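You operate a simulated robot arm through the tools that you are given. There is no shell and no other tool.

You are at the controls of a simulated robot arm. One attempt, no reset.

## Task
Line the window-side drawer with the drawer liner.
Fine: the stud box waits on the dresser top, then goes back in on the liner; drawer shut. Where these are worked on the way, their far stop is far enough and under half their travel is too little: window-side drawer.
Where things are to end (x, y in the base frame): drawer liner within 6 cm of [56, 73].

The check looks at the end state, three seconds after you hand in, the way a careful person would. Anything else that was tipped, shoved, dropped, spilled or broken makes it a failure.

## Robot
A 7-joint arm with a two-finger parallel gripper, fixed in place. Base frame: the origin is at the foot of the arm, x ahead of it, y to its left, z up. Units: cm, rad, N and s.
With the tool pointing down near the work surface it reaches from about 30 to 72 cm from the base axis. Its first joint turns from -2.897 to 2.897 rad. Payload 1.57 kg.
The tool frame sits at the grasp point between the pads (the TCP): z along the fingers, y along the line on which they close. The tips reach 3 cm beyond it. Largest opening 8 cm; finger width 1.7, thickness 1.2; the body of the gripper, 4 by 8.2 cm, starts 8 cm behind the TCP.
Orientation is that of the tool frame in the base frame, as [roll, pitch, yaw] about the fixed x, y, z axes, in that order (R = Rz(yaw) Ry(pitch) Rx(roll)). With the fingers straight down and closing along the base's y, the tool's x points along the base's -x, its y along +y and its z along -z.

## Interface
- The arm moves only by the tool step_arm. Its argument "moves" is one flat list of numbers, 7 for each row, row after row: the shift along the tool's x, y, z in cm, then the turn, a rotation vector about the tool's x, y, z in rad, then the gripper command, from -1 (shut) to 1 (fully open), values between in proportion. In form: [x, y, z, wx, wy, wz, jaw, x, y, z, wx, wy, wz, jaw, ...]. A call has 1 to 20 rows; each row is the pose to reach, as a shift and turn from the pose commanded when the call began, along the tool's axes at that moment. A row lasts 0.2 s, in which the tool goes at most 5 cm and 0.15 rad; a call with a longer step from one row to the next is refused whole, and so is a gripper value outside its range. Where a pose cannot be reached the arm comes as near as it can. A force on the tool above 40 N (or 10 N above the force at the start of the call, whichever is more), or a blocked arm, ends the call early, and 0.2 s more pass. Each finger travels about 7.2 cm/s and halts on what it meets, pressing with about 36 N; the grip force reading is that of the motor and also rises with nothing between the fingers. The clock runs only during rows and for 0.2 s after the last one: add rows that repeat a pose to give the fingers time. The reply holds the time, the measured pose of the TCP, the force on the tool along the base axes, the opening and the grip force, in the units named above and with some noise, with the torque about the TCP (base axes, N m) and any sound that the robot's microphone picked up.
- Cameras (640 x 400 px; columns grow to the right, rows downward): "scene" is fixed at [39.94, -49.81, 143.95]; the picture's right is [0.99, 0.16, 0.00], its down [0.08, -0.45, -0.89] and it looks along [-0.14, 0.88, -0.46] (base axes); focal length 348 px, centre (320, 200). "wrist" rides on the gripper at [7.2, -0.7, -12.2] in the tool frame; the picture's right is [0.09, 1.00, 0.00], its down [-0.84, 0.08, -0.54] and it looks along [-0.54, 0.05, 0.84] (tool axes); focal length 238 px, centre (320, 200). There is no depth. A picture from a camera that has moved, and an enlarged one, comes with that camera's place and axes in the base frame and with its lens.
- grab_frame(camera): a new picture of that camera. The clock stands still meanwhile.
- raise_lower(by): slides the trunk up (or, below 0, down) by that many cm; the arm rides with it, the base frame stays. It gives what a move gives, with no picture.
- zoom(camera, box): a new picture of the part [left, top, right, bottom] of that camera's present view, enlarged. The clock stands still meanwhile.
- hand_in(): hands the job in; it is judged then, once.

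Places have to be worked out from the pictures, the camera data and where the tool is seen. Open the gripper and draw the arm clear of the work before you hand the job in, unless the task says otherwise.

The tools are called after "Call:" as a command line: name --argument value ..., lists and objects as JSON in quotes. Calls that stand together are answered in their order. step_arm: Moves the arm, as the interface text tells. Its arguments: {"type":"object","properties":{"moves":{"type":"array","items":{"type":"number"}}},"required":["moves"]} The other tools are called the same way: raise_lower (by) slides the trunk up or down; grab_frame (camera) takes a picture; zoom (camera, box) takes an enlarged picture of a part of a camera's view; hand_in () hands the job in.

At the start:

```text
time_s: 0.0
tcp_pos: [44.76, 27.9, 114.59]
ee_rot: [3.142, -0.001, -3.14]
force: [-0.4, 0.1, 1.0]
moment: [-0.01, 0.01, 0.0]
gripper_width: 8.0
grasp_force: 0.0
trunk travel left (down, up): [-7.5, 4.0]
```

scene: 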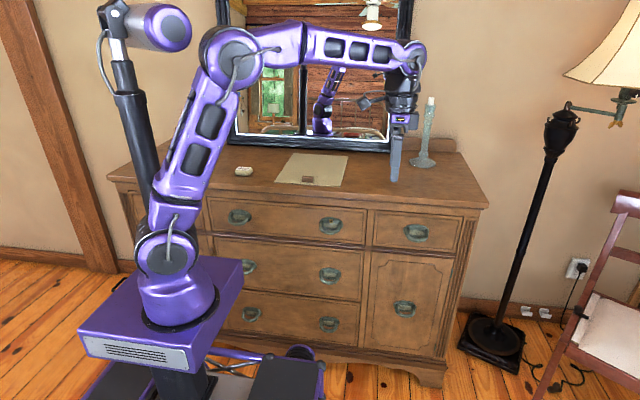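
wrist: 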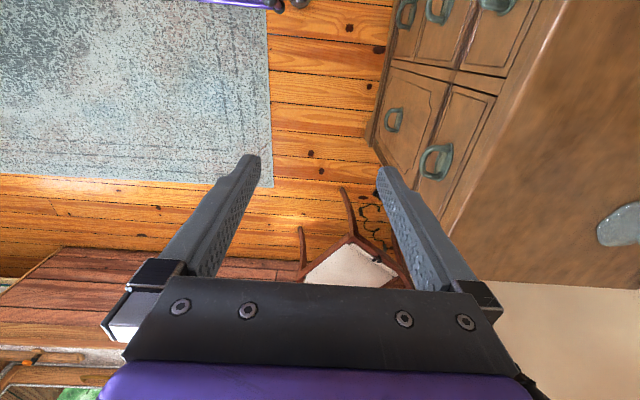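

I'll start by looking closely at the dresser, its top and the mirror to identify the drawer, the liner and the stud box.

Call:
zoom --camera "scene" --box '[200, 130, 500, 320]'

Call:
zoom --camera "scene" --box '[220, 0, 440, 140]'

Call:
zoom --camera "scene" --box '[220, 140, 480, 260]'

```text
2.11 times, centred on (350, 225) of scene
camera zoom: at [39.94, -49.81, 143.95], right [0.99, 0.16, 0.0], down [0.08, -0.45, -0.89], along [-0.14, 0.88, -0.46], focal length 733 px, centre (257, 147)
```

zoom: 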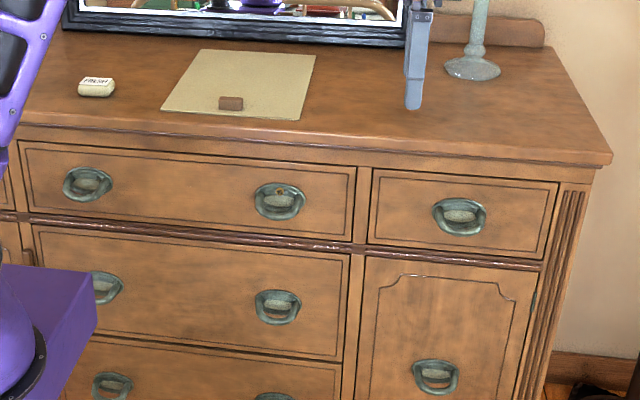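

```text
2.86 times, centred on (330, 70) of scene
camera zoom: at [39.94, -49.81, 143.95], right [0.99, 0.16, 0.0], down [0.08, -0.45, -0.89], along [-0.14, 0.88, -0.46], focal length 994 px, centre (291, 571)
```

zoom: 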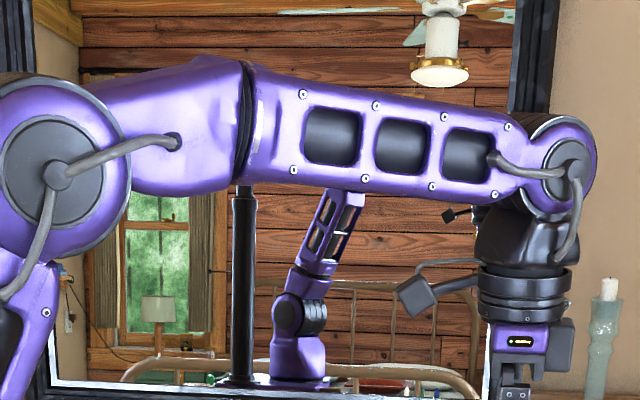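

```text
2.46 times, centred on (350, 200) of scene
camera zoom: at [39.94, -49.81, 143.95], right [0.99, 0.16, 0.0], down [0.08, -0.45, -0.89], along [-0.14, 0.88, -0.46], focal length 857 px, centre (246, 200)
```

zoom: 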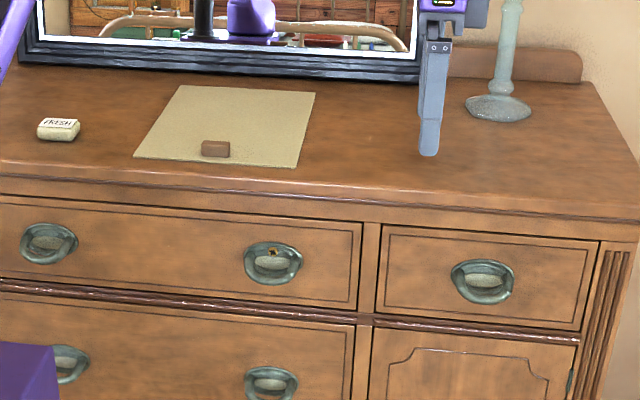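

The dresser top appears to be at z≈94, with its front edge at y≈49. The liner (beige, about x 7–30, y 56–86) has a brown block near its front edge. The right-hand top drawer spans x≈41–69, which matches the target x=56. I'll zoom in on the handle, the block and the dresser top.

Call:
zoom --camera "scene" --box '[376, 205, 456, 255]'

Call:
zoom --camera "scene" --box '[270, 145, 360, 200]'

Call:
zoom --camera "scene" --box '[300, 205, 380, 255]'

Call:
zoom --camera "scene" --box '[100, 140, 260, 240]'

```text
8.00 times, centred on (416, 230) of scene
camera zoom: at [39.94, -49.81, 143.95], right [0.99, 0.16, 0.0], down [0.08, -0.45, -0.89], along [-0.14, 0.88, -0.46], focal length 2785 px, centre (-448, -40)
```

zoom: 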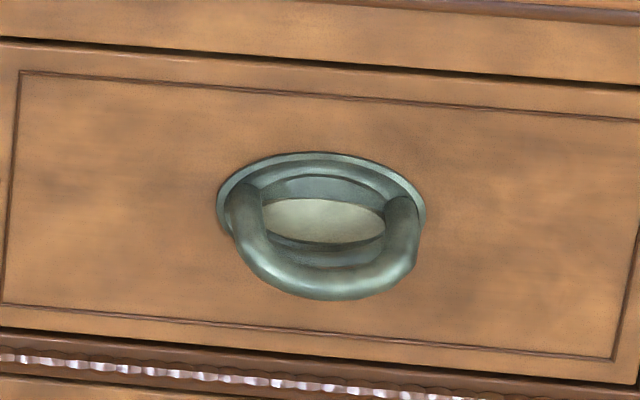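

```text
7.11 times, centred on (315, 172) of scene
camera zoom: at [39.94, -49.81, 143.95], right [0.99, 0.16, 0.0], down [0.08, -0.45, -0.89], along [-0.14, 0.88, -0.46], focal length 2475 px, centre (356, 396)
```

zoom: 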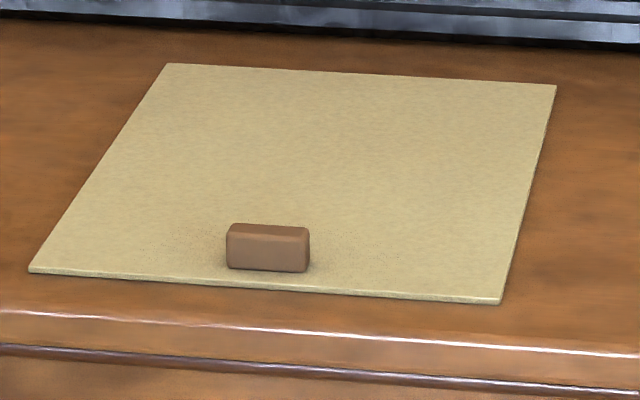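

```text
8.00 times, centred on (340, 230) of scene
camera zoom: at [39.94, -49.81, 143.95], right [0.99, 0.16, 0.0], down [0.08, -0.45, -0.89], along [-0.14, 0.88, -0.46], focal length 2785 px, centre (160, -40)
```

zoom: 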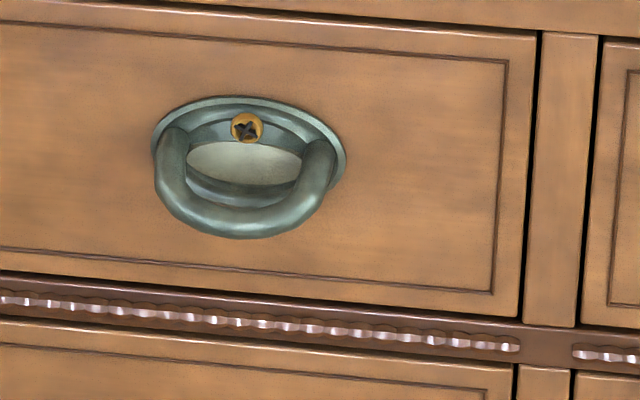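

```text
4.00 times, centred on (180, 190) of scene
camera zoom: at [39.94, -49.81, 143.95], right [0.99, 0.16, 0.0], down [0.08, -0.45, -0.89], along [-0.14, 0.88, -0.46], focal length 1392 px, centre (880, 240)
```

zoom: 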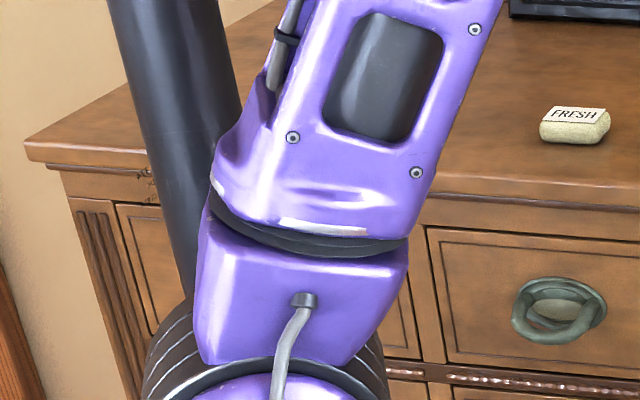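

The right drawer's bail handle is near (56, 48, 81), and a thick ring stands off its backplate. I'll turn the tool to point horizontally at the dresser (+y, fingers closing vertically) while staying clear, so the wrist camera can see the drawer.

Call:
step_arm --moves '[-0.437, 0.175, 1.633, -0.1309, 0, 0, 1, -0.874, 0.35, 3.266, -0.2618, 0, 0, 1, -1.311, 0.525, 4.9, -0.3927, 0, 0, 1, -1.748, 0.7, 6.532, -0.5236, 0, 0, 1, -2.185, 0.875, 8.165, -0.6545, 0, 0, 1, -2.622, 1.05, 9.8, -0.7854, 0, 0, 1, -3.059, 1.225, 11.43, -0.9163, 0, 0, 1, -3.496, 1.4, 13.06, -1.0472, 0, 0, 1, -3.933, 1.575, 14.7, -1.1781, 0, 0, 1, -4.37, 1.75, 16.33, -1.309, 0, 0, 1, -4.807, 1.925, 17.96, -1.4399, 0, 0, 1, -5.244, 2.1, 19.6, -1.5708, 0, 0, 1]'

```text
time_s: 2.6
tcp_pos: [50.01, 30.01, 95.08]
ee_rot: [1.57, 0.003, 3.14]
force: [-0.4, -0.1, -0.4]
moment: [0.01, -0.01, -0.01]
gripper_width: 7.99
grasp_force: 0.0
trunk travel left (down, up): [-7.5, 4.0]
```

The move went as commanded. Now I'll check both views.

Call:
grab_frame --camera "wrist"

Call:
grab_frame --camera "scene"

```text
taken
camera wrist: at [42.95, 17.83, 94.32], right [-0.09, 0.0, 1.0], down [0.84, -0.54, 0.08], along [0.54, 0.84, 0.05], focal length 238 px, centre (320, 200)
```

wrist: 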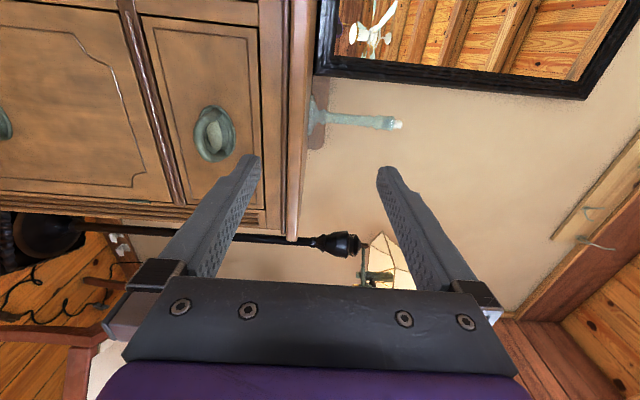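

```text
taken
```

scene: 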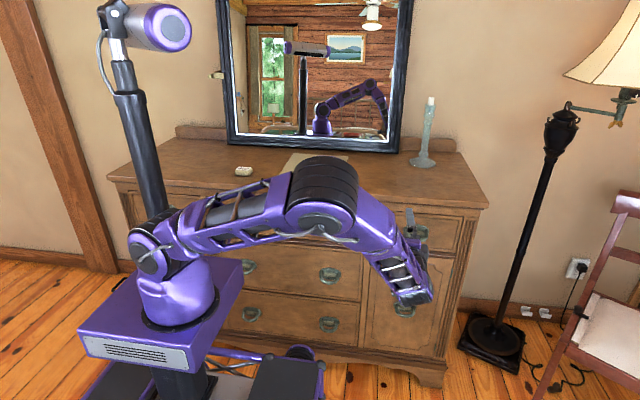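

Triangulating the two views puts the handle near (56.7, 56, 78) and the dresser top at about z≈93. I'll zoom the wrist view on the handle to refine that.

Call:
zoom --camera "wrist" --box '[140, 60, 300, 160]'

Call:
zoom --camera "scene" --box '[360, 160, 520, 260]'

```text
4.00 times, centred on (220, 110) of wrist
camera zoom: at [42.95, 17.83, 94.32], right [-0.09, 0.0, 1.0], down [0.84, -0.54, 0.08], along [0.54, 0.84, 0.05], focal length 953 px, centre (720, 560)
```

zoom: 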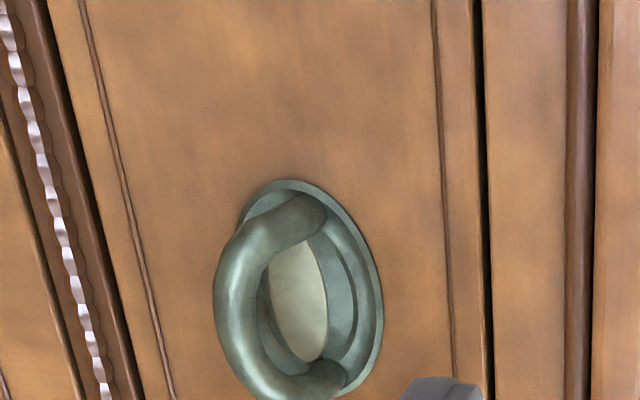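

```text
4.00 times, centred on (440, 210) of scene
camera zoom: at [39.94, -49.81, 143.95], right [0.99, 0.16, 0.0], down [0.08, -0.45, -0.89], along [-0.14, 0.88, -0.46], focal length 1392 px, centre (-160, 160)
```

zoom: 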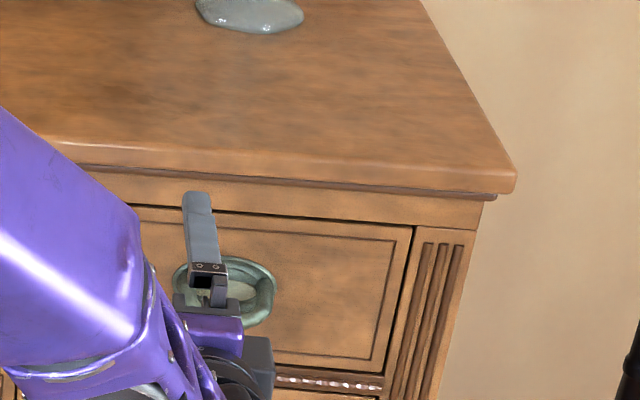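

I'll move directly in front of the handle, still about 10 cm short, for a closer look and better triangulation.

Call:
step_arm --moves '[-1.08, -3, 2, 0, 0, 0, 1, -2.17, -6, 4, 0, 0, 0, 1, -3.25, -9, 6, 0, 0, 0, 1, -4.33, -12, 8, 0, 0, 0, 1, -5.42, -15, 10, 0, 0, 0, 1, -6.5, -18, 12, 0, 0, 0, 1]'

Call:
grab_frame --camera "wrist"

Call:
grab_frame --camera "scene"

```text
time_s: 4.0
tcp_pos: [56.51, 42.01, 77.15]
ee_rot: [1.571, -0.001, -3.141]
force: [-0.2, 0.1, 0.3]
moment: [-0.01, 0.02, -0.01]
gripper_width: 7.97
grasp_force: 0.1
trunk travel left (down, up): [-7.5, 4.0]
```

```text
taken
camera wrist: at [49.54, 29.74, 76.44], right [-0.09, 0.0, 1.0], down [0.84, -0.54, 0.08], along [0.54, 0.84, 0.05], focal length 238 px, centre (320, 200)
```

wrist: 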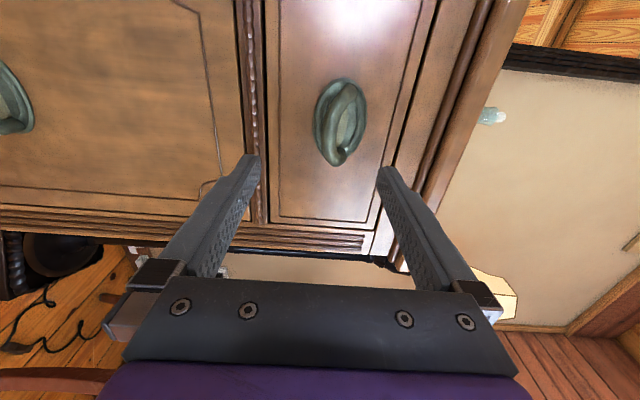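

```text
taken
```

scene: 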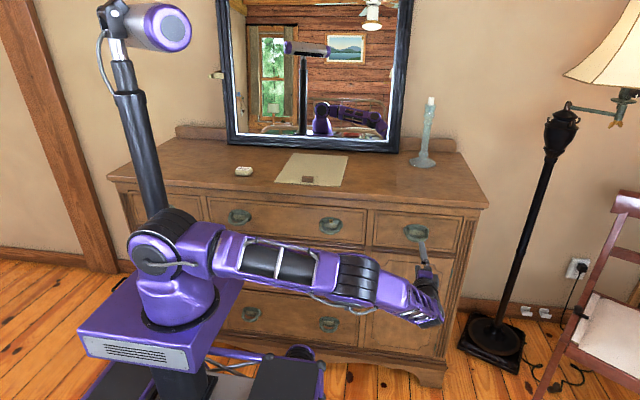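

Call:
zoom --camera "wrist" --box '[280, 60, 440, 160]'

Call:
zoom --camera "scene" --box '[376, 205, 456, 255]'

```text
4.00 times, centred on (360, 110) of wrist
camera zoom: at [49.54, 29.74, 76.44], right [-0.09, 0.0, 1.0], down [0.84, -0.54, 0.08], along [0.54, 0.84, 0.05], focal length 953 px, centre (160, 560)
```

zoom: 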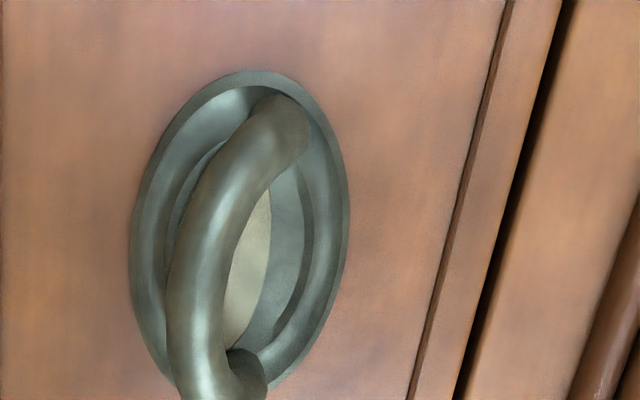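

```text
8.00 times, centred on (416, 230) of scene
camera zoom: at [39.94, -49.81, 143.95], right [0.99, 0.16, 0.0], down [0.08, -0.45, -0.89], along [-0.14, 0.88, -0.46], focal length 2785 px, centre (-448, -40)
```

zoom: 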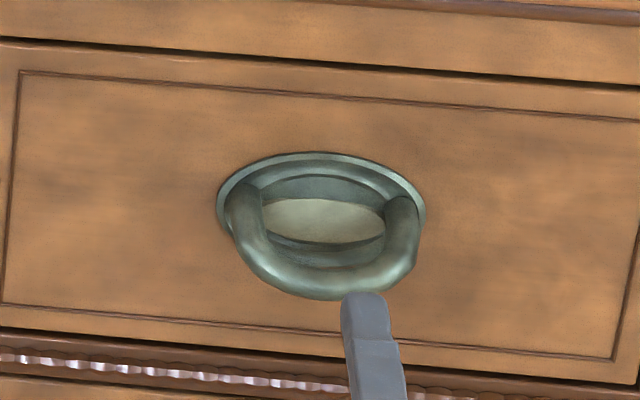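

Triangulation now agrees across both views: bail bar centre ≈ (56.4, 52.1, 77.9), backplate y≈55. I'll advance with open jaws so one finger passes above the bar and one below, stopping at TCP y≈51.2.

Call:
step_arm --moves '[0, 0.4, 2.5, 0, 0, 0, 1, 0, 0.75, 5, 0, 0, 0, 1, 0, 0.75, 7, 0, 0, 0, 1, 0, 0.75, 8.2, 0, 0, 0, 1, 0, 0.75, 9.2, 0, 0, 0, 1]'

Call:
grab_frame --camera "wrist"

Call:
zoom --camera "scene" --box '[376, 205, 456, 255]'

```text
time_s: 5.2
tcp_pos: [56.64, 51.17, 77.87]
ee_rot: [1.571, 0.0, -3.141]
force: [0.4, -0.7, -0.8]
moment: [0.03, 0.01, 0.02]
gripper_width: 8.0
grasp_force: 0.1
trunk travel left (down, up): [-7.5, 4.0]
```

```text
taken
camera wrist: at [49.59, 39.07, 77.16], right [-0.09, 0.0, 1.0], down [0.84, -0.54, 0.08], along [0.54, 0.84, 0.05], focal length 238 px, centre (320, 200)
```

wrist: 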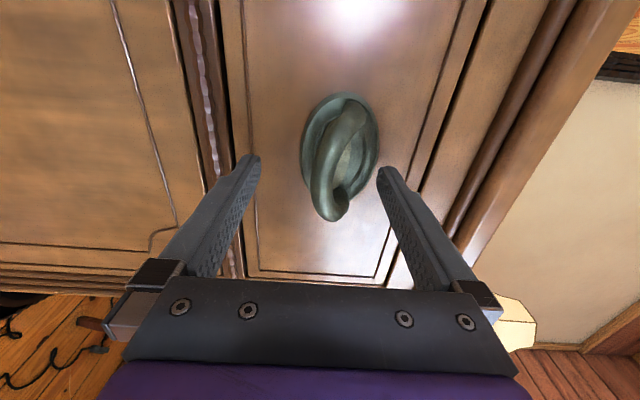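

```text
8.00 times, centred on (416, 230) of scene
camera zoom: at [39.94, -49.81, 143.95], right [0.99, 0.16, 0.0], down [0.08, -0.45, -0.89], along [-0.14, 0.88, -0.46], focal length 2785 px, centre (-448, -40)
```

zoom: 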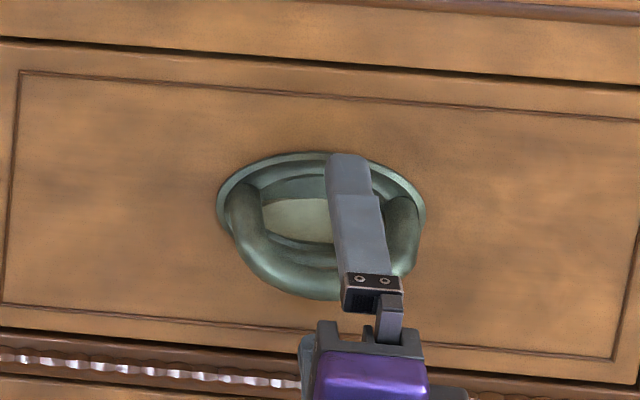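

Both fingers are on either side of the handle with no contact. I'll zoom in to check where the bar sits relative to the fingertips before closing.

Call:
zoom --camera "wrist" --box '[232, 80, 424, 240]'

```text
2.50 times, centred on (328, 160) of wrist
camera zoom: at [49.59, 39.07, 77.16], right [-0.09, 0.0, 1.0], down [0.84, -0.54, 0.08], along [0.54, 0.84, 0.05], focal length 596 px, centre (300, 300)
```

zoom: 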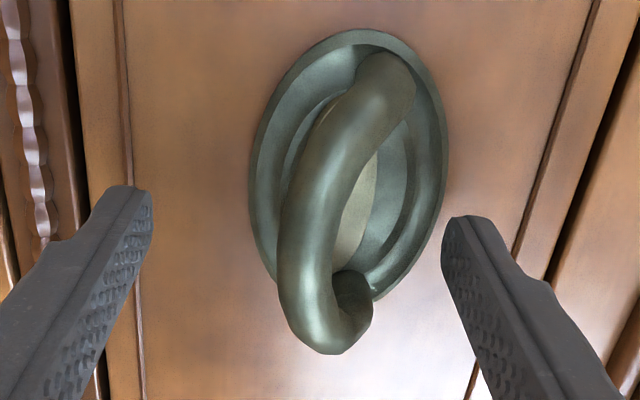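

The bar lies between the TCP and the fingertips, centred in the jaws. Closing on it.

Call:
step_arm --moves '[0, 0, 0, 0, 0, 0, -1, 0, 0, 0, 0, 0, 0, -1, 0, 0, 0, 0, 0, 0, -1, 0, 0, 0, 0, 0, 0, -1, 0, 0, 0, 0, 0, 0, -1]'

Call:
zoom --camera "wrist" --box '[232, 80, 424, 240]'

```text
time_s: 6.4
tcp_pos: [56.69, 51.3, 78.36]
ee_rot: [1.562, 0.005, -3.14]
force: [0.9, 3.2, 27.8]
moment: [0.17, 0.14, 0.72]
gripper_width: 1.37
grasp_force: 30.7
trunk travel left (down, up): [-7.5, 4.0]
```

```text
2.50 times, centred on (328, 160) of wrist
camera zoom: at [49.61, 39.07, 77.6], right [-0.1, -0.01, 1.0], down [0.84, -0.54, 0.08], along [0.54, 0.84, 0.06], focal length 596 px, centre (300, 300)
```

zoom: 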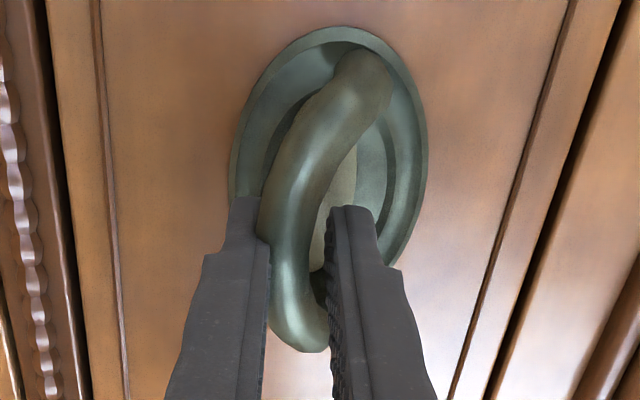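

The bar is gripped (1.37 cm), with a z-offset of about +0.5 cm causing some vertical load. I'll relieve that and pull the drawer out gently.

Call:
step_arm --moves '[0, 0.45, 0, 0, 0, 0, -1, 0, 0.5, -0.6, 0, 0, 0, -1, 0, 0.5, -1.4, 0, 0, 0, -1, 0, 0.5, -2.4, 0, 0, 0, -1, 0, 0.5, -3.4, 0, 0, 0, -1, 0, 0.5, -4.4, 0, 0, 0, -1, 0, 0.5, -5.4, 0, 0, 0, -1, 0, 0.5, -6.4, 0, 0, 0, -1]'

Call:
grab_frame --camera "scene"

```text
time_s: 8.2
tcp_pos: [56.62, 44.82, 78.4]
ee_rot: [1.57, -0.001, 3.138]
force: [15.0, 0.4, 16.3]
moment: [0.17, 0.08, 0.07]
gripper_width: 1.39
grasp_force: 30.0
trunk travel left (down, up): [-7.5, 4.0]
```

```text
taken
```

scene: 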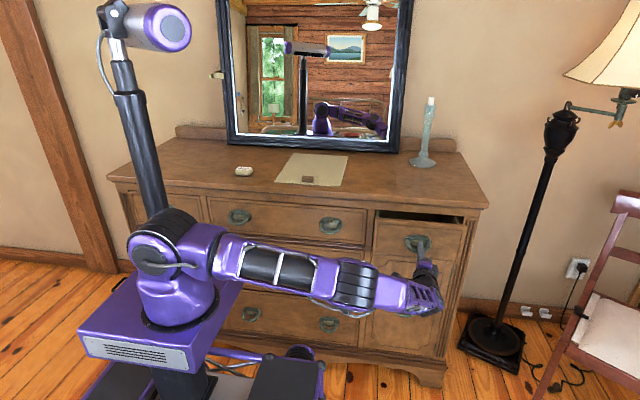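

The drawer has opened about 6.4 cm and the grip is holding. I'll keep pulling.

Call:
step_arm --moves '[0, 0.1, -1.2, 0, 0, 0, -1, 0, 0.1, -2.4, 0, 0, 0, -1, 0, 0.1, -3.6, 0, 0, 0, -1, 0, 0.1, -4.8, 0, 0, 0, -1, 0, 0.1, -6.0, 0, 0, 0, -1, 0, 0.1, -7.2, 0, 0, 0, -1, 0, 0.1, -8.4, 0, 0, 0, -1, 0, 0.1, -9.6, 0, 0, 0, -1, 0, 0.1, -10.8, 0, 0, 0, -1, 0, 0.1, -12, 0, 0, 0, -1]'

Call:
grab_frame --camera "scene"

```text
time_s: 10.4
tcp_pos: [56.52, 32.68, 78.45]
ee_rot: [1.572, 0.0, 3.135]
force: [28.2, -0.3, 9.8]
moment: [0.09, -0.01, -0.31]
gripper_width: 1.39
grasp_force: 30.4
trunk travel left (down, up): [-7.5, 4.0]
```

```text
taken
```

scene: 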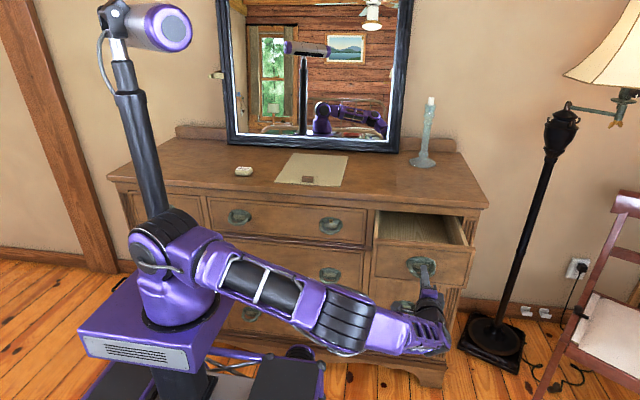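

It's open about 18.5 cm, with some sideways load building (+28 N in x). I'll ease the tool slightly toward +x while continuing to pull.

Call:
step_arm --moves '[-0.2, 0, 0, 0, 0, 0, -1, -0.4, 0, -1.0, 0, 0, 0, -1, -0.4, 0, -2.0, 0, 0, 0, -1, -0.4, 0, -3.0, 0, 0, 0, -1, -0.4, 0, -4.0, 0, 0, 0, -1, -0.4, 0, -5.0, 0, 0, 0, -1]'

Call:
grab_frame --camera "scene"

```text
time_s: 11.8
tcp_pos: [56.6, 27.94, 78.42]
ee_rot: [1.569, 0.001, -3.135]
force: [-9.7, 1.1, 13.5]
moment: [0.15, 0.06, 0.55]
gripper_width: 1.38
grasp_force: 29.6
trunk travel left (down, up): [-7.5, 4.0]
```

```text
taken
```

scene: 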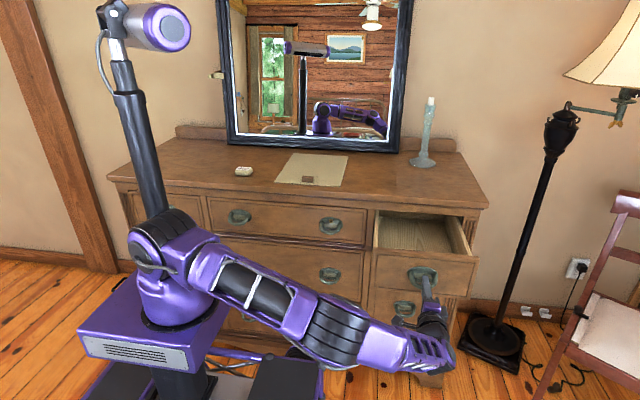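

The side load is relieved and the drawer is open about 23 cm, with no stop yet. Continuing the pull.

Call:
step_arm --moves '[0.1, 0, -1.0, 0, 0, 0, -1, 0.1, 0, -2.0, 0, 0, 0, -1, 0.1, 0, -3.0, 0, 0, 0, -1, 0.1, 0, -4.0, 0, 0, 0, -1, 0.1, 0, -5.0, 0, 0, 0, -1, 0.1, 0, -6.0, 0, 0, 0, -1]'

Call:
grab_frame --camera "scene"

```text
time_s: 13.2
tcp_pos: [56.64, 21.93, 78.46]
ee_rot: [1.571, 0.002, -3.138]
force: [-22.0, 1.1, 6.1]
moment: [0.13, 0.05, -0.01]
gripper_width: 1.36
grasp_force: 30.6
trunk travel left (down, up): [-7.5, 4.0]
```

```text
taken
```

scene: 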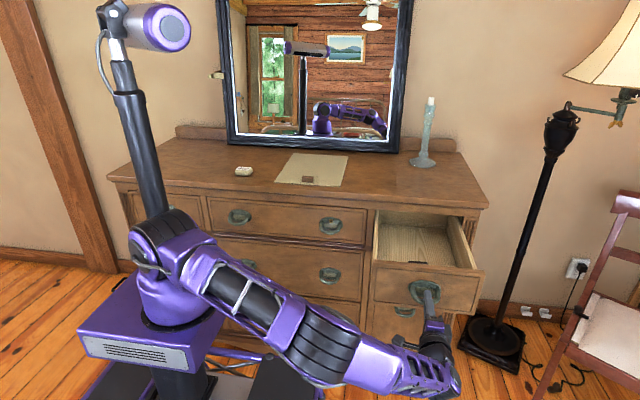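

It's now open about 29 cm, and something dark shows inside near the drawer front. I'll zoom in, then keep going toward the stop.

Call:
zoom --camera "scene" --box '[360, 195, 500, 295]'

Call:
step_arm --moves '[0.3, 0, -0.5, 0, 0, 0, -1, 0.3, 0, -1.5, 0, 0, 0, -1, 0.3, 0, -2.5, 0, 0, 0, -1, 0.3, 0, -3.5, 0, 0, 0, -1, 0.3, 0, -4.5, 0, 0, 0, -1]'

```text
4.00 times, centred on (430, 245) of scene
camera zoom: at [39.94, -49.81, 143.95], right [0.99, 0.16, 0.0], down [0.08, -0.45, -0.89], along [-0.14, 0.88, -0.46], focal length 1392 px, centre (-120, 20)
```

zoom: 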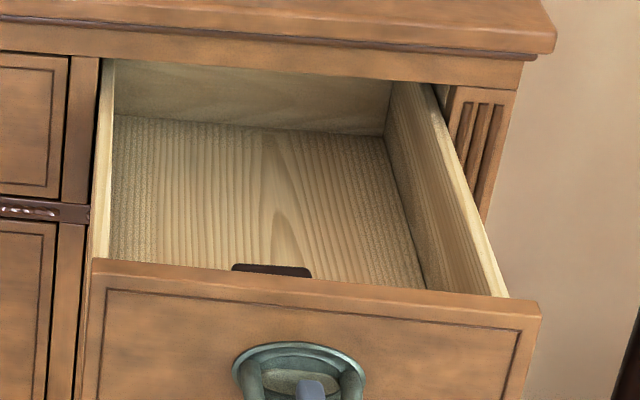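

```text
time_s: 14.4
tcp_pos: [56.44, 17.75, 78.45]
ee_rot: [1.57, -0.001, -3.138]
force: [5.6, 31.0, 5.4]
moment: [0.04, 0.0, -0.08]
gripper_width: 1.34
grasp_force: 30.5
trunk travel left (down, up): [-7.5, 4.0]
```

Force of +31 N in y marks the far stop; travel is about 33.5 cm. I'll relax the pull, open the jaws and back straight off.

Call:
step_arm --moves '[0, 0, 0.3, 0, 0, 0, -1, 0, 0, 0.3, 0, 0, 0, 0, 0, 0, 0.3, 0, 0, 0, 0.5, 0, 0, 0.3, 0, 0, 0, 0.5, 0, 0, -2, 0, 0, 0, 0.5, 0, 0, -5, 0, 0, 0, 0.5, 0, 0, -8, 0, 0, 0, 0.5]'

Call:
grab_frame --camera "scene"

Call:
grab_frame --camera "wrist"

```text
time_s: 16.0
tcp_pos: [56.48, 9.25, 78.44]
ee_rot: [1.571, 0.001, 3.141]
force: [0.0, -0.2, -0.5]
moment: [0.0, 0.03, 0.01]
gripper_width: 6.0
grasp_force: 0.1
trunk travel left (down, up): [-7.5, 4.0]
```

```text
taken
```

scene: 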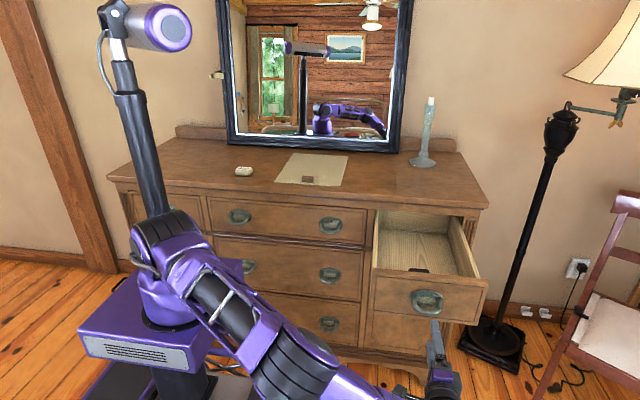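

```text
taken
camera wrist: at [49.45, -2.98, 77.68], right [-0.09, 0.0, 1.0], down [0.84, -0.54, 0.08], along [0.54, 0.84, 0.05], focal length 238 px, centre (320, 200)
```

wrist: 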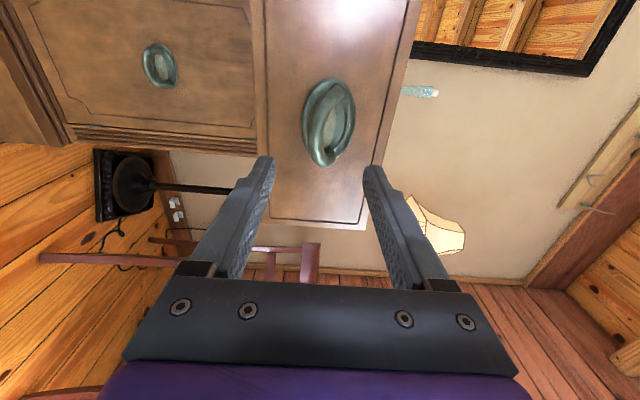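

The drawer stays open. I'll raise the arm and swing the tool to point down above the drawer for a look inside.

Call:
step_arm --moves '[0, 4, 0, 0.1309, 0, 0, 0.5, 0, 8, 0, 0.2618, 0, 0, 0.5, 0, 12, 0, 0.3927, 0, 0, 0.5, 1, 16, 1, 0.5236, 0, 0, 0.5, 2, 20, 3, 0.6545, 0, 0, 0.5, 3, 23, 6, 0.7854, 0, 0, 0.5, 4, 26, 9, 0.9163, 0, 0, 0.5, 5, 28, 12, 1.0472, 0, 0, 0.5, 6, 30, 15, 1.1781, 0, 0, 0.5, 7, 30, 18, 1.309, 0, 0, 0.5, 8, 30, 21, 1.4399, 0, 0, 0.5, 8.5, 30, 24, 1.5708, 0, 0, 0.5]'

Call:
grab_frame --camera "wrist"

Call:
grab_frame --camera "scene"

```text
time_s: 18.6
tcp_pos: [47.92, 33.01, 108.81]
ee_rot: [-3.14, 0.003, 3.139]
force: [-0.3, 0.8, -0.6]
moment: [0.05, -0.01, 0.0]
gripper_width: 5.99
grasp_force: 0.1
trunk travel left (down, up): [-7.5, 4.0]
```

```text
taken
camera wrist: at [40.95, 32.46, 120.82], right [-0.09, 1.0, 0.0], down [0.84, 0.08, 0.54], along [0.54, 0.05, -0.84], focal length 238 px, centre (320, 200)
```

wrist: 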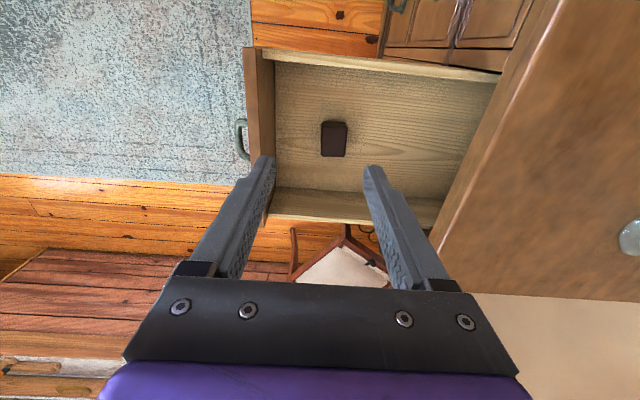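

```text
taken
```

scene: 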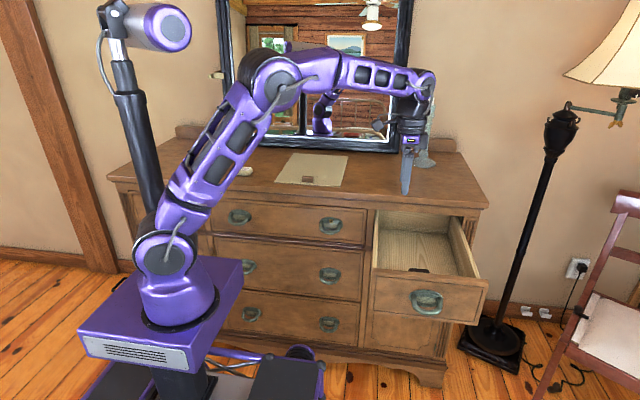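

The dark stud box is visible on the drawer floor. I'll zoom in on it and the drawer.

Call:
zoom --camera "wrist" --box '[230, 30, 520, 230]'

Call:
zoom --camera "wrist" --box '[290, 100, 380, 170]'

Call:
zoom --camera "scene" --box '[360, 195, 500, 295]'

```text
2.00 times, centred on (375, 130) of wrist
camera zoom: at [40.95, 32.46, 120.82], right [-0.09, 1.0, 0.0], down [0.84, 0.08, 0.54], along [0.54, 0.05, -0.84], focal length 477 px, centre (210, 340)
```

zoom: 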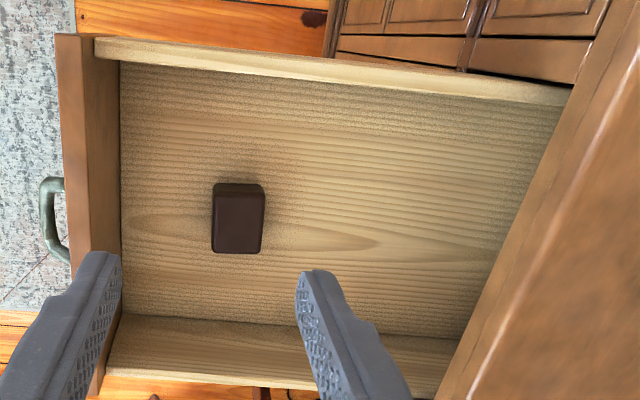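

```text
5.71 times, centred on (335, 135) of wrist
camera zoom: at [40.95, 32.46, 120.82], right [-0.09, 1.0, 0.0], down [0.84, 0.08, 0.54], along [0.54, 0.05, -0.84], focal length 1362 px, centre (234, 571)
```

zoom: 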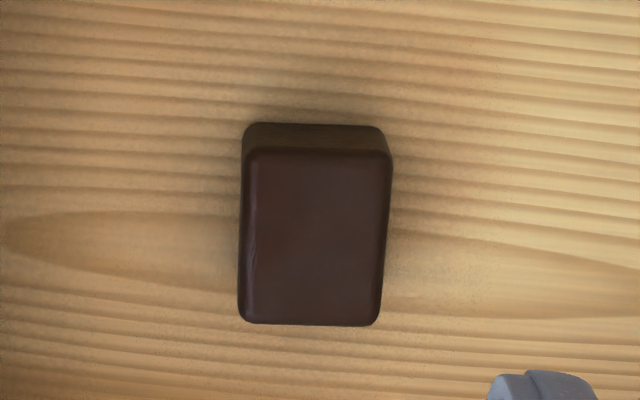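

```text
4.00 times, centred on (430, 245) of scene
camera zoom: at [39.94, -49.81, 143.95], right [0.99, 0.16, 0.0], down [0.08, -0.45, -0.89], along [-0.14, 0.88, -0.46], focal length 1392 px, centre (-120, 20)
```

zoom: 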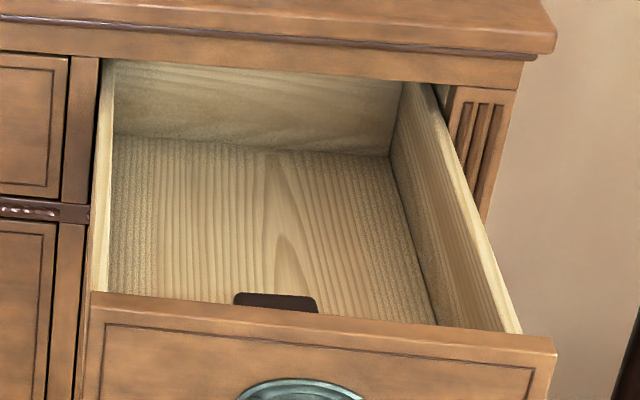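

The stud box (about 4.5 cm in y × 5.5 cm in x × 3 cm high) is near (55, 36.5), on a floor at z≈76–77. I'll move above it for a closer, more accurate look.

Call:
step_arm --moves '[-1.85, 0.9, 3, 0, 0, 0, 0.75, -3.7, 1.75, 6, 0, 0, 0, 0.75, -5.5, 2.6, 9.5, 0, 0, 0, 0.75, -7.4, 3.5, 13, 0, 0, 0, 0.75, -7.4, 3.5, 16, 0, 0, 0, 0.75]'

Call:
grab_frame --camera "wrist"

Call:
grab_frame --camera "scene"

```text
time_s: 19.8
tcp_pos: [55.24, 36.79, 92.34]
ee_rot: [3.141, -0.001, 3.141]
force: [0.2, 0.4, -0.2]
moment: [-0.03, -0.01, 0.02]
gripper_width: 6.99
grasp_force: 0.1
trunk travel left (down, up): [-7.5, 4.0]
```

```text
taken
camera wrist: at [48.27, 36.07, 104.43], right [-0.09, 1.0, 0.0], down [0.84, 0.08, 0.54], along [0.54, 0.05, -0.84], focal length 238 px, centre (320, 200)
```

wrist: 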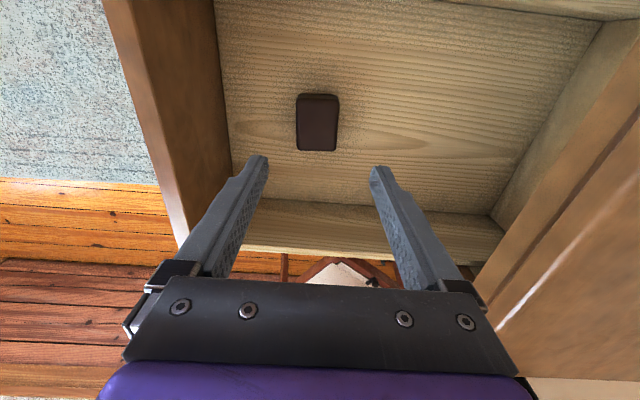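

```text
taken
```

scene: 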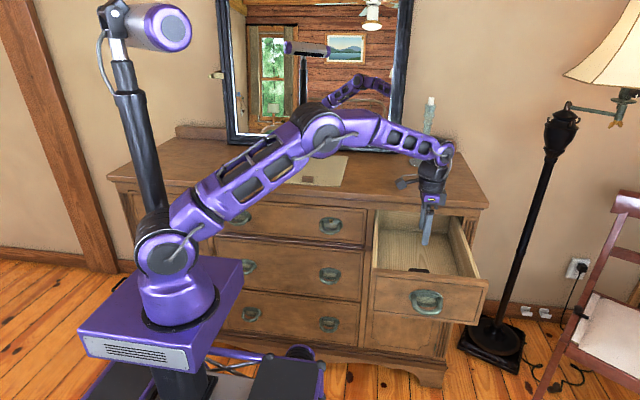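

Call:
zoom --camera "wrist" --box '[240, 70, 400, 170]'

Call:
zoom --camera "wrist" --box '[460, 0, 640, 270]'

```text
4.00 times, centred on (320, 120) of wrist
camera zoom: at [48.27, 36.07, 104.43], right [-0.09, 1.0, 0.0], down [0.84, 0.08, 0.54], along [0.54, 0.05, -0.84], focal length 953 px, centre (320, 520)
```

zoom: 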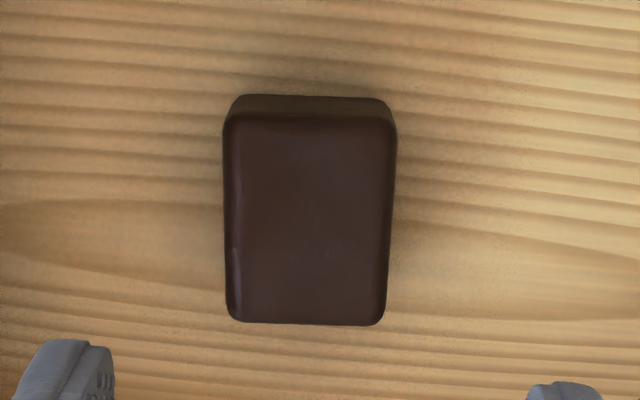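

```text
1.48 times, centred on (550, 135) of wrist
camera zoom: at [48.27, 36.07, 104.43], right [-0.09, 1.0, 0.0], down [0.84, 0.08, 0.54], along [0.54, 0.05, -0.84], focal length 353 px, centre (-21, 296)
```

zoom: 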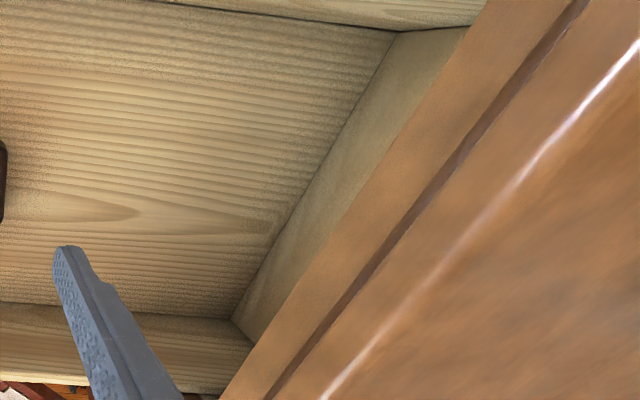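

Size-ratio triangulation puts the box top at z≈76.7 and its centre at (55.7, 36.5), so the floor is about z 74. I'll descend with the jaws at 7 cm, straddling its 4.7 cm side.

Call:
step_arm --moves '[-0.45, -0.3, 3, 0, 0, 0, 0.75, -0.45, -0.3, 6, 0, 0, 0, 0.75, -0.45, -0.3, 9, 0, 0, 0, 0.75, -0.45, -0.3, 11.5, 0, 0, 0, 0.75, -0.45, -0.3, 13, 0, 0, 0, 0.75]'

Call:
grab_frame --camera "wrist"

Call:
zoom --camera "scene" --box '[360, 195, 500, 295]'

```text
time_s: 21.0
tcp_pos: [55.82, 36.66, 79.44]
ee_rot: [3.141, 0.0, 3.141]
force: [0.5, -0.3, 1.0]
moment: [-0.01, -0.04, -0.03]
gripper_width: 6.99
grasp_force: 0.1
trunk travel left (down, up): [-7.5, 4.0]
```

```text
taken
camera wrist: at [48.79, 35.94, 91.51], right [-0.09, 1.0, 0.0], down [0.84, 0.08, 0.54], along [0.54, 0.05, -0.84], focal length 238 px, centre (320, 200)
```

wrist: 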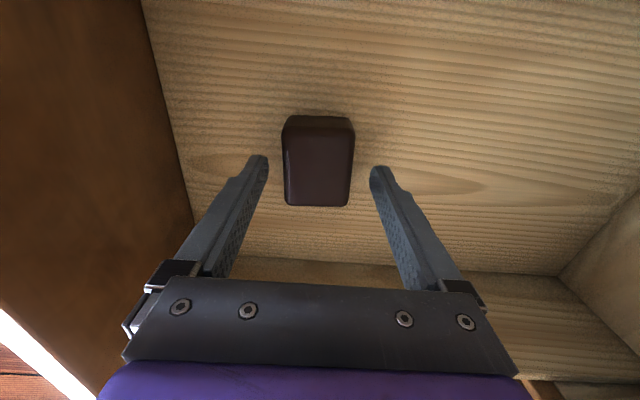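

```text
4.00 times, centred on (430, 245) of scene
camera zoom: at [39.94, -49.81, 143.95], right [0.99, 0.16, 0.0], down [0.08, -0.45, -0.89], along [-0.14, 0.88, -0.46], focal length 1392 px, centre (-120, 20)
```

zoom: 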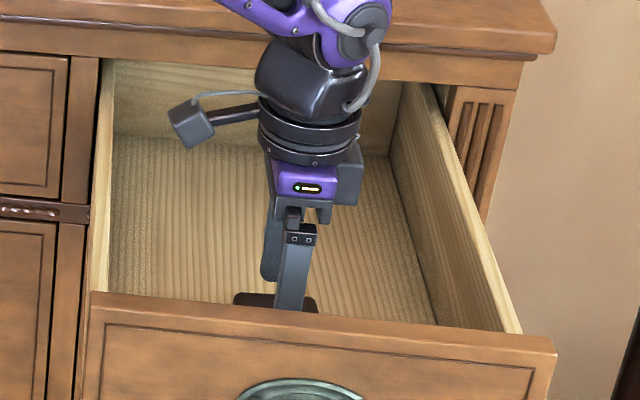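

The box top reads z≈76.5, centre ≈(55.6, 36.35). I'll lower 1.8 cm more, centre, and close on it.

Call:
step_arm --moves '[0.15, -0.3, 0.9, 0, 0, 0, 0.75, 0.15, -0.3, 1.8, 0, 0, 0, 0.75, 0.15, -0.3, 1.8, 0, 0, 0, -1, 0.15, -0.3, 1.8, 0, 0, 0, -1, 0.15, -0.3, 1.8, 0, 0, 0, -1, 0.15, -0.3, 1.8, 0, 0, 0, -1]'

Call:
grab_frame --camera "wrist"

```text
time_s: 22.4
tcp_pos: [55.64, 36.2, 77.58]
ee_rot: [-3.141, 0.001, -3.141]
force: [-0.7, 0.1, 0.3]
moment: [0.05, -0.04, 0.02]
gripper_width: 4.95
grasp_force: 35.9
trunk travel left (down, up): [-7.5, 4.0]
```

```text
taken
camera wrist: at [48.58, 35.6, 89.77], right [-0.09, 1.0, 0.0], down [0.84, 0.08, 0.54], along [0.54, 0.05, -0.84], focal length 238 px, centre (320, 200)
```

wrist: 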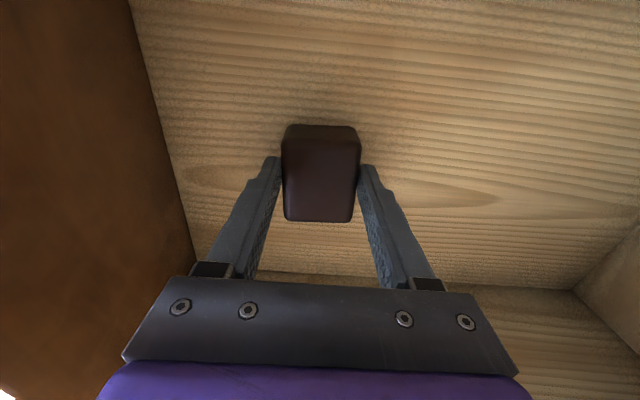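

The box is gripped at 4.95 cm. I'll lift straight up well above the dresser top, then carry it over toward (38.5, 58), a clear spot right of the liner.

Call:
step_arm --moves '[0, 0, -2, 0, 0, 0, -1, 0, 0, -5, 0, 0, 0, -1, 0, 0, -9, 0, 0, 0, -1, 0, 0, -13, 0, 0, 0, -1, 0, 0, -17, 0, 0, 0, -1, 0, 0, -21, 0, 0, 0, -1, 0, 0, -25, 0, 0, 0, -1, 0, 0, -27, 0, 0, 0, -1, 2, 2.5, -27, 0, 0, 0, -1, 4.5, 5.5, -27, 0, 0, 0, -1, 7, 9, -27, 0, 0, 0, -1, 9.5, 12.5, -27, 0, 0, 0, -1, 12, 15.5, -27, 0, 0, 0, -1, 14.5, 18.5, -27, 0, 0, 0, -1, 16.5, 21, -27, 0, 0, 0, -1, 17.1, 21.8, -27, 0, 0, 0, -1]'

Call:
grab_frame --camera "wrist"

Call:
grab_frame --camera "scene"

```text
time_s: 25.8
tcp_pos: [38.39, 57.7, 104.36]
ee_rot: [-3.14, 0.0, 3.139]
force: [0.6, 0.2, -1.3]
moment: [-0.06, 0.03, -0.01]
gripper_width: 4.95
grasp_force: 36.0
out of reach, approached as far as the arm can: row 16
trunk travel left (down, up): [-7.5, 4.0]
```

```text
taken
camera wrist: at [31.41, 57.07, 116.42], right [-0.09, 1.0, 0.0], down [0.84, 0.08, 0.54], along [0.54, 0.05, -0.84], focal length 238 px, centre (320, 200)
```

wrist: 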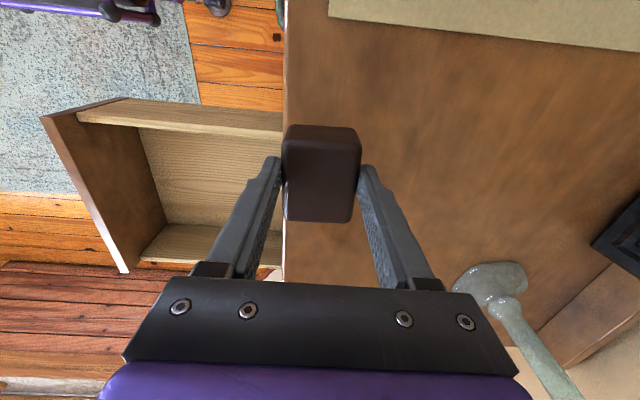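

```text
taken
```

scene: 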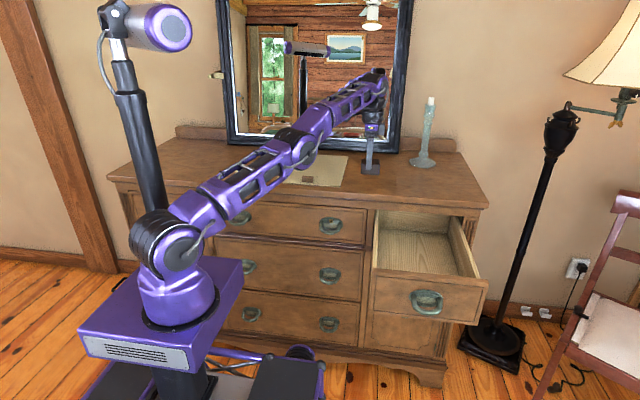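

The arm was near full stretch there. The dresser front edge is at y≈54.3 and the liner's front-right corner is at ≈(29.2, 57.6). I'll shift to about (36, 58.4) and descend partway.

Call:
step_arm --moves '[1.2, 0.3, 1.5, 0, 0, 0, -1, 2.4, 0.6, 3.5, 0, 0, 0, -1, 2.4, 0.6, 5.5, 0, 0, 0, -1]'

Call:
zoom --camera "scene" --box '[320, 120, 440, 200]'

Call:
grab_frame --camera "wrist"

```text
time_s: 26.6
tcp_pos: [37.02, 59.83, 99.3]
ee_rot: [-3.139, -0.001, 3.141]
force: [0.6, -0.6, -1.5]
moment: [0.02, 0.0, -0.01]
gripper_width: 4.92
grasp_force: 35.8
out of reach, approached as far as the arm can: row 1, 2, 3
trunk travel left (down, up): [-7.5, 4.0]
```

```text
5.00 times, centred on (380, 160) of scene
camera zoom: at [39.94, -49.81, 143.95], right [0.99, 0.16, 0.0], down [0.08, -0.45, -0.89], along [-0.14, 0.88, -0.46], focal length 1740 px, centre (20, 400)
```

zoom: 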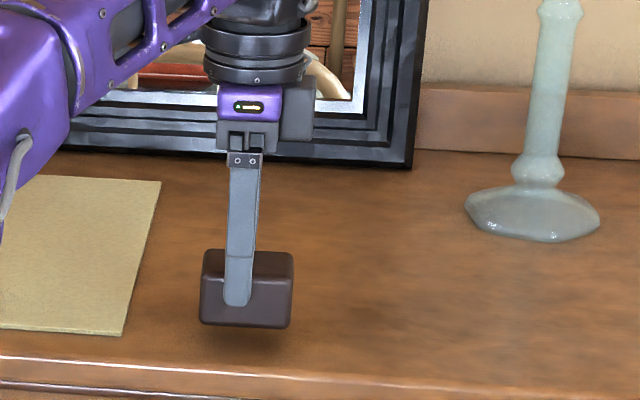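

```text
taken
camera wrist: at [29.94, 59.14, 111.54], right [-0.09, 1.0, 0.0], down [0.84, 0.08, 0.54], along [0.54, 0.05, -0.84], focal length 238 px, centre (320, 200)
```

wrist: 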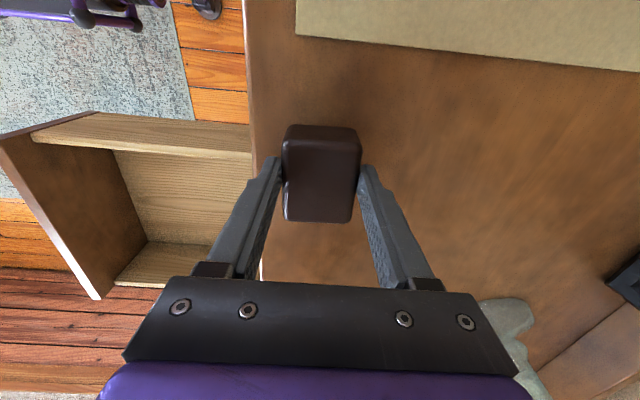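

The box hangs about 3 cm above the dresser top near (37, 59.5), clear of the liner and candlestick. I'll lower it gradually and watch the force.

Call:
step_arm --moves '[0, -0.3, 0.7, 0, 0, 0, -1, 0, -0.6, 1.4, 0, 0, 0, -1]'

```text
time_s: 27.2
tcp_pos: [37.3, 59.94, 98.22]
ee_rot: [-3.141, 0.0, 3.141]
force: [-1.0, -0.7, -1.0]
moment: [0.02, -0.02, 0.01]
gripper_width: 4.94
grasp_force: 36.3
out of reach, approached as far as the arm can: row 1, 2
trunk travel left (down, up): [-7.5, 4.0]
```

The arm seems stuck at full elbow extension, with its radius pinned to the limit. I'll command a clear inward move, holding height, to bend the elbow again.

Call:
step_arm --moves '[0.5, -1, 0, 0, 0, 0, -1, 1.0, -2, 0, 0, 0, 0, -1, 1.0, -2, 0, 0, 0, 0, -1]'

```text
time_s: 28.0
tcp_pos: [37.42, 59.85, 98.62]
ee_rot: [-3.141, 0.0, 3.14]
force: [-0.1, -0.1, -1.1]
moment: [0.01, 0.01, 0.03]
gripper_width: 4.91
grasp_force: 36.1
out of reach, approached as far as the arm can: row 1, 2, 3
trunk travel left (down, up): [-7.5, 4.0]
```

The elbow is still straight, since the solver has no leverage there. I'll raise the trunk first to gain safe height for the held box, then use a larger inward command to bend the elbow.

Call:
raise_lower --by 3.5

```text
time_s: 28.8
tcp_pos: [37.37, 59.82, 102.11]
ee_rot: [-3.14, 0.0, 3.14]
force: [0.8, 0.9, -0.4]
moment: [0.03, -0.01, 0.04]
gripper_width: 4.93
grasp_force: 36.1
trunk travel left (down, up): [-11.0, 0.5]
```

Call:
step_arm --moves '[1.3, -2.1, 0, 0, 0, 0, -1, 2.65, -4.24, 0, 0, 0, 0, -1, 4, -6.4, 0, 0, 0, 0, -1, 4, -6.4, 0, 0, 0, 0, -1]'

```text
time_s: 29.8
tcp_pos: [37.07, 59.67, 103.47]
ee_rot: [-3.14, -0.003, 3.14]
force: [-0.3, 0.0, 0.3]
moment: [0.01, -0.04, -0.05]
gripper_width: 4.91
grasp_force: 36.0
out of reach, approached as far as the arm can: row 1, 2, 3, 4
trunk travel left (down, up): [-11.0, 0.5]
```

The tool only slid up along the extended-reach surface. I'll try an upward and inward command, which is safe in free space, to get the elbow to bend.

Call:
step_arm --moves '[0, 0, -3, 0, 0, 0, -1, 0, 0, -6, 0, 0, 0, -1, 0, 0, -9, 0, 0, 0, -1, 0, 0, -9, 0, 0, 0, -1]'

Call:
grab_frame --camera "scene"

```text
time_s: 30.8
tcp_pos: [35.97, 57.57, 111.66]
ee_rot: [-3.141, 0.0, 3.141]
force: [0.6, 0.4, -1.5]
moment: [0.02, -0.01, -0.01]
gripper_width: 4.9
grasp_force: 36.0
out of reach, approached as far as the arm can: row 1, 2, 3, 4
trunk travel left (down, up): [-11.0, 0.5]
```

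```text
taken
```

scene: 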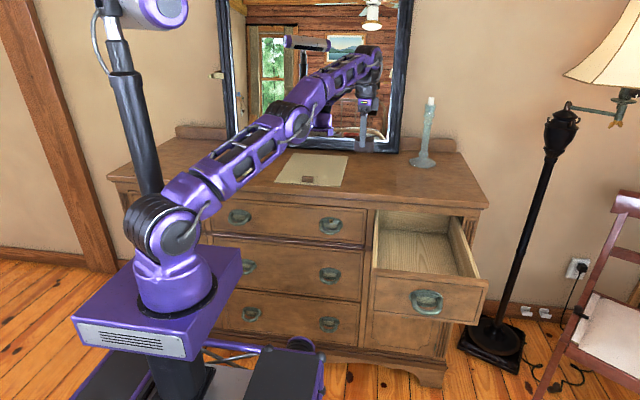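

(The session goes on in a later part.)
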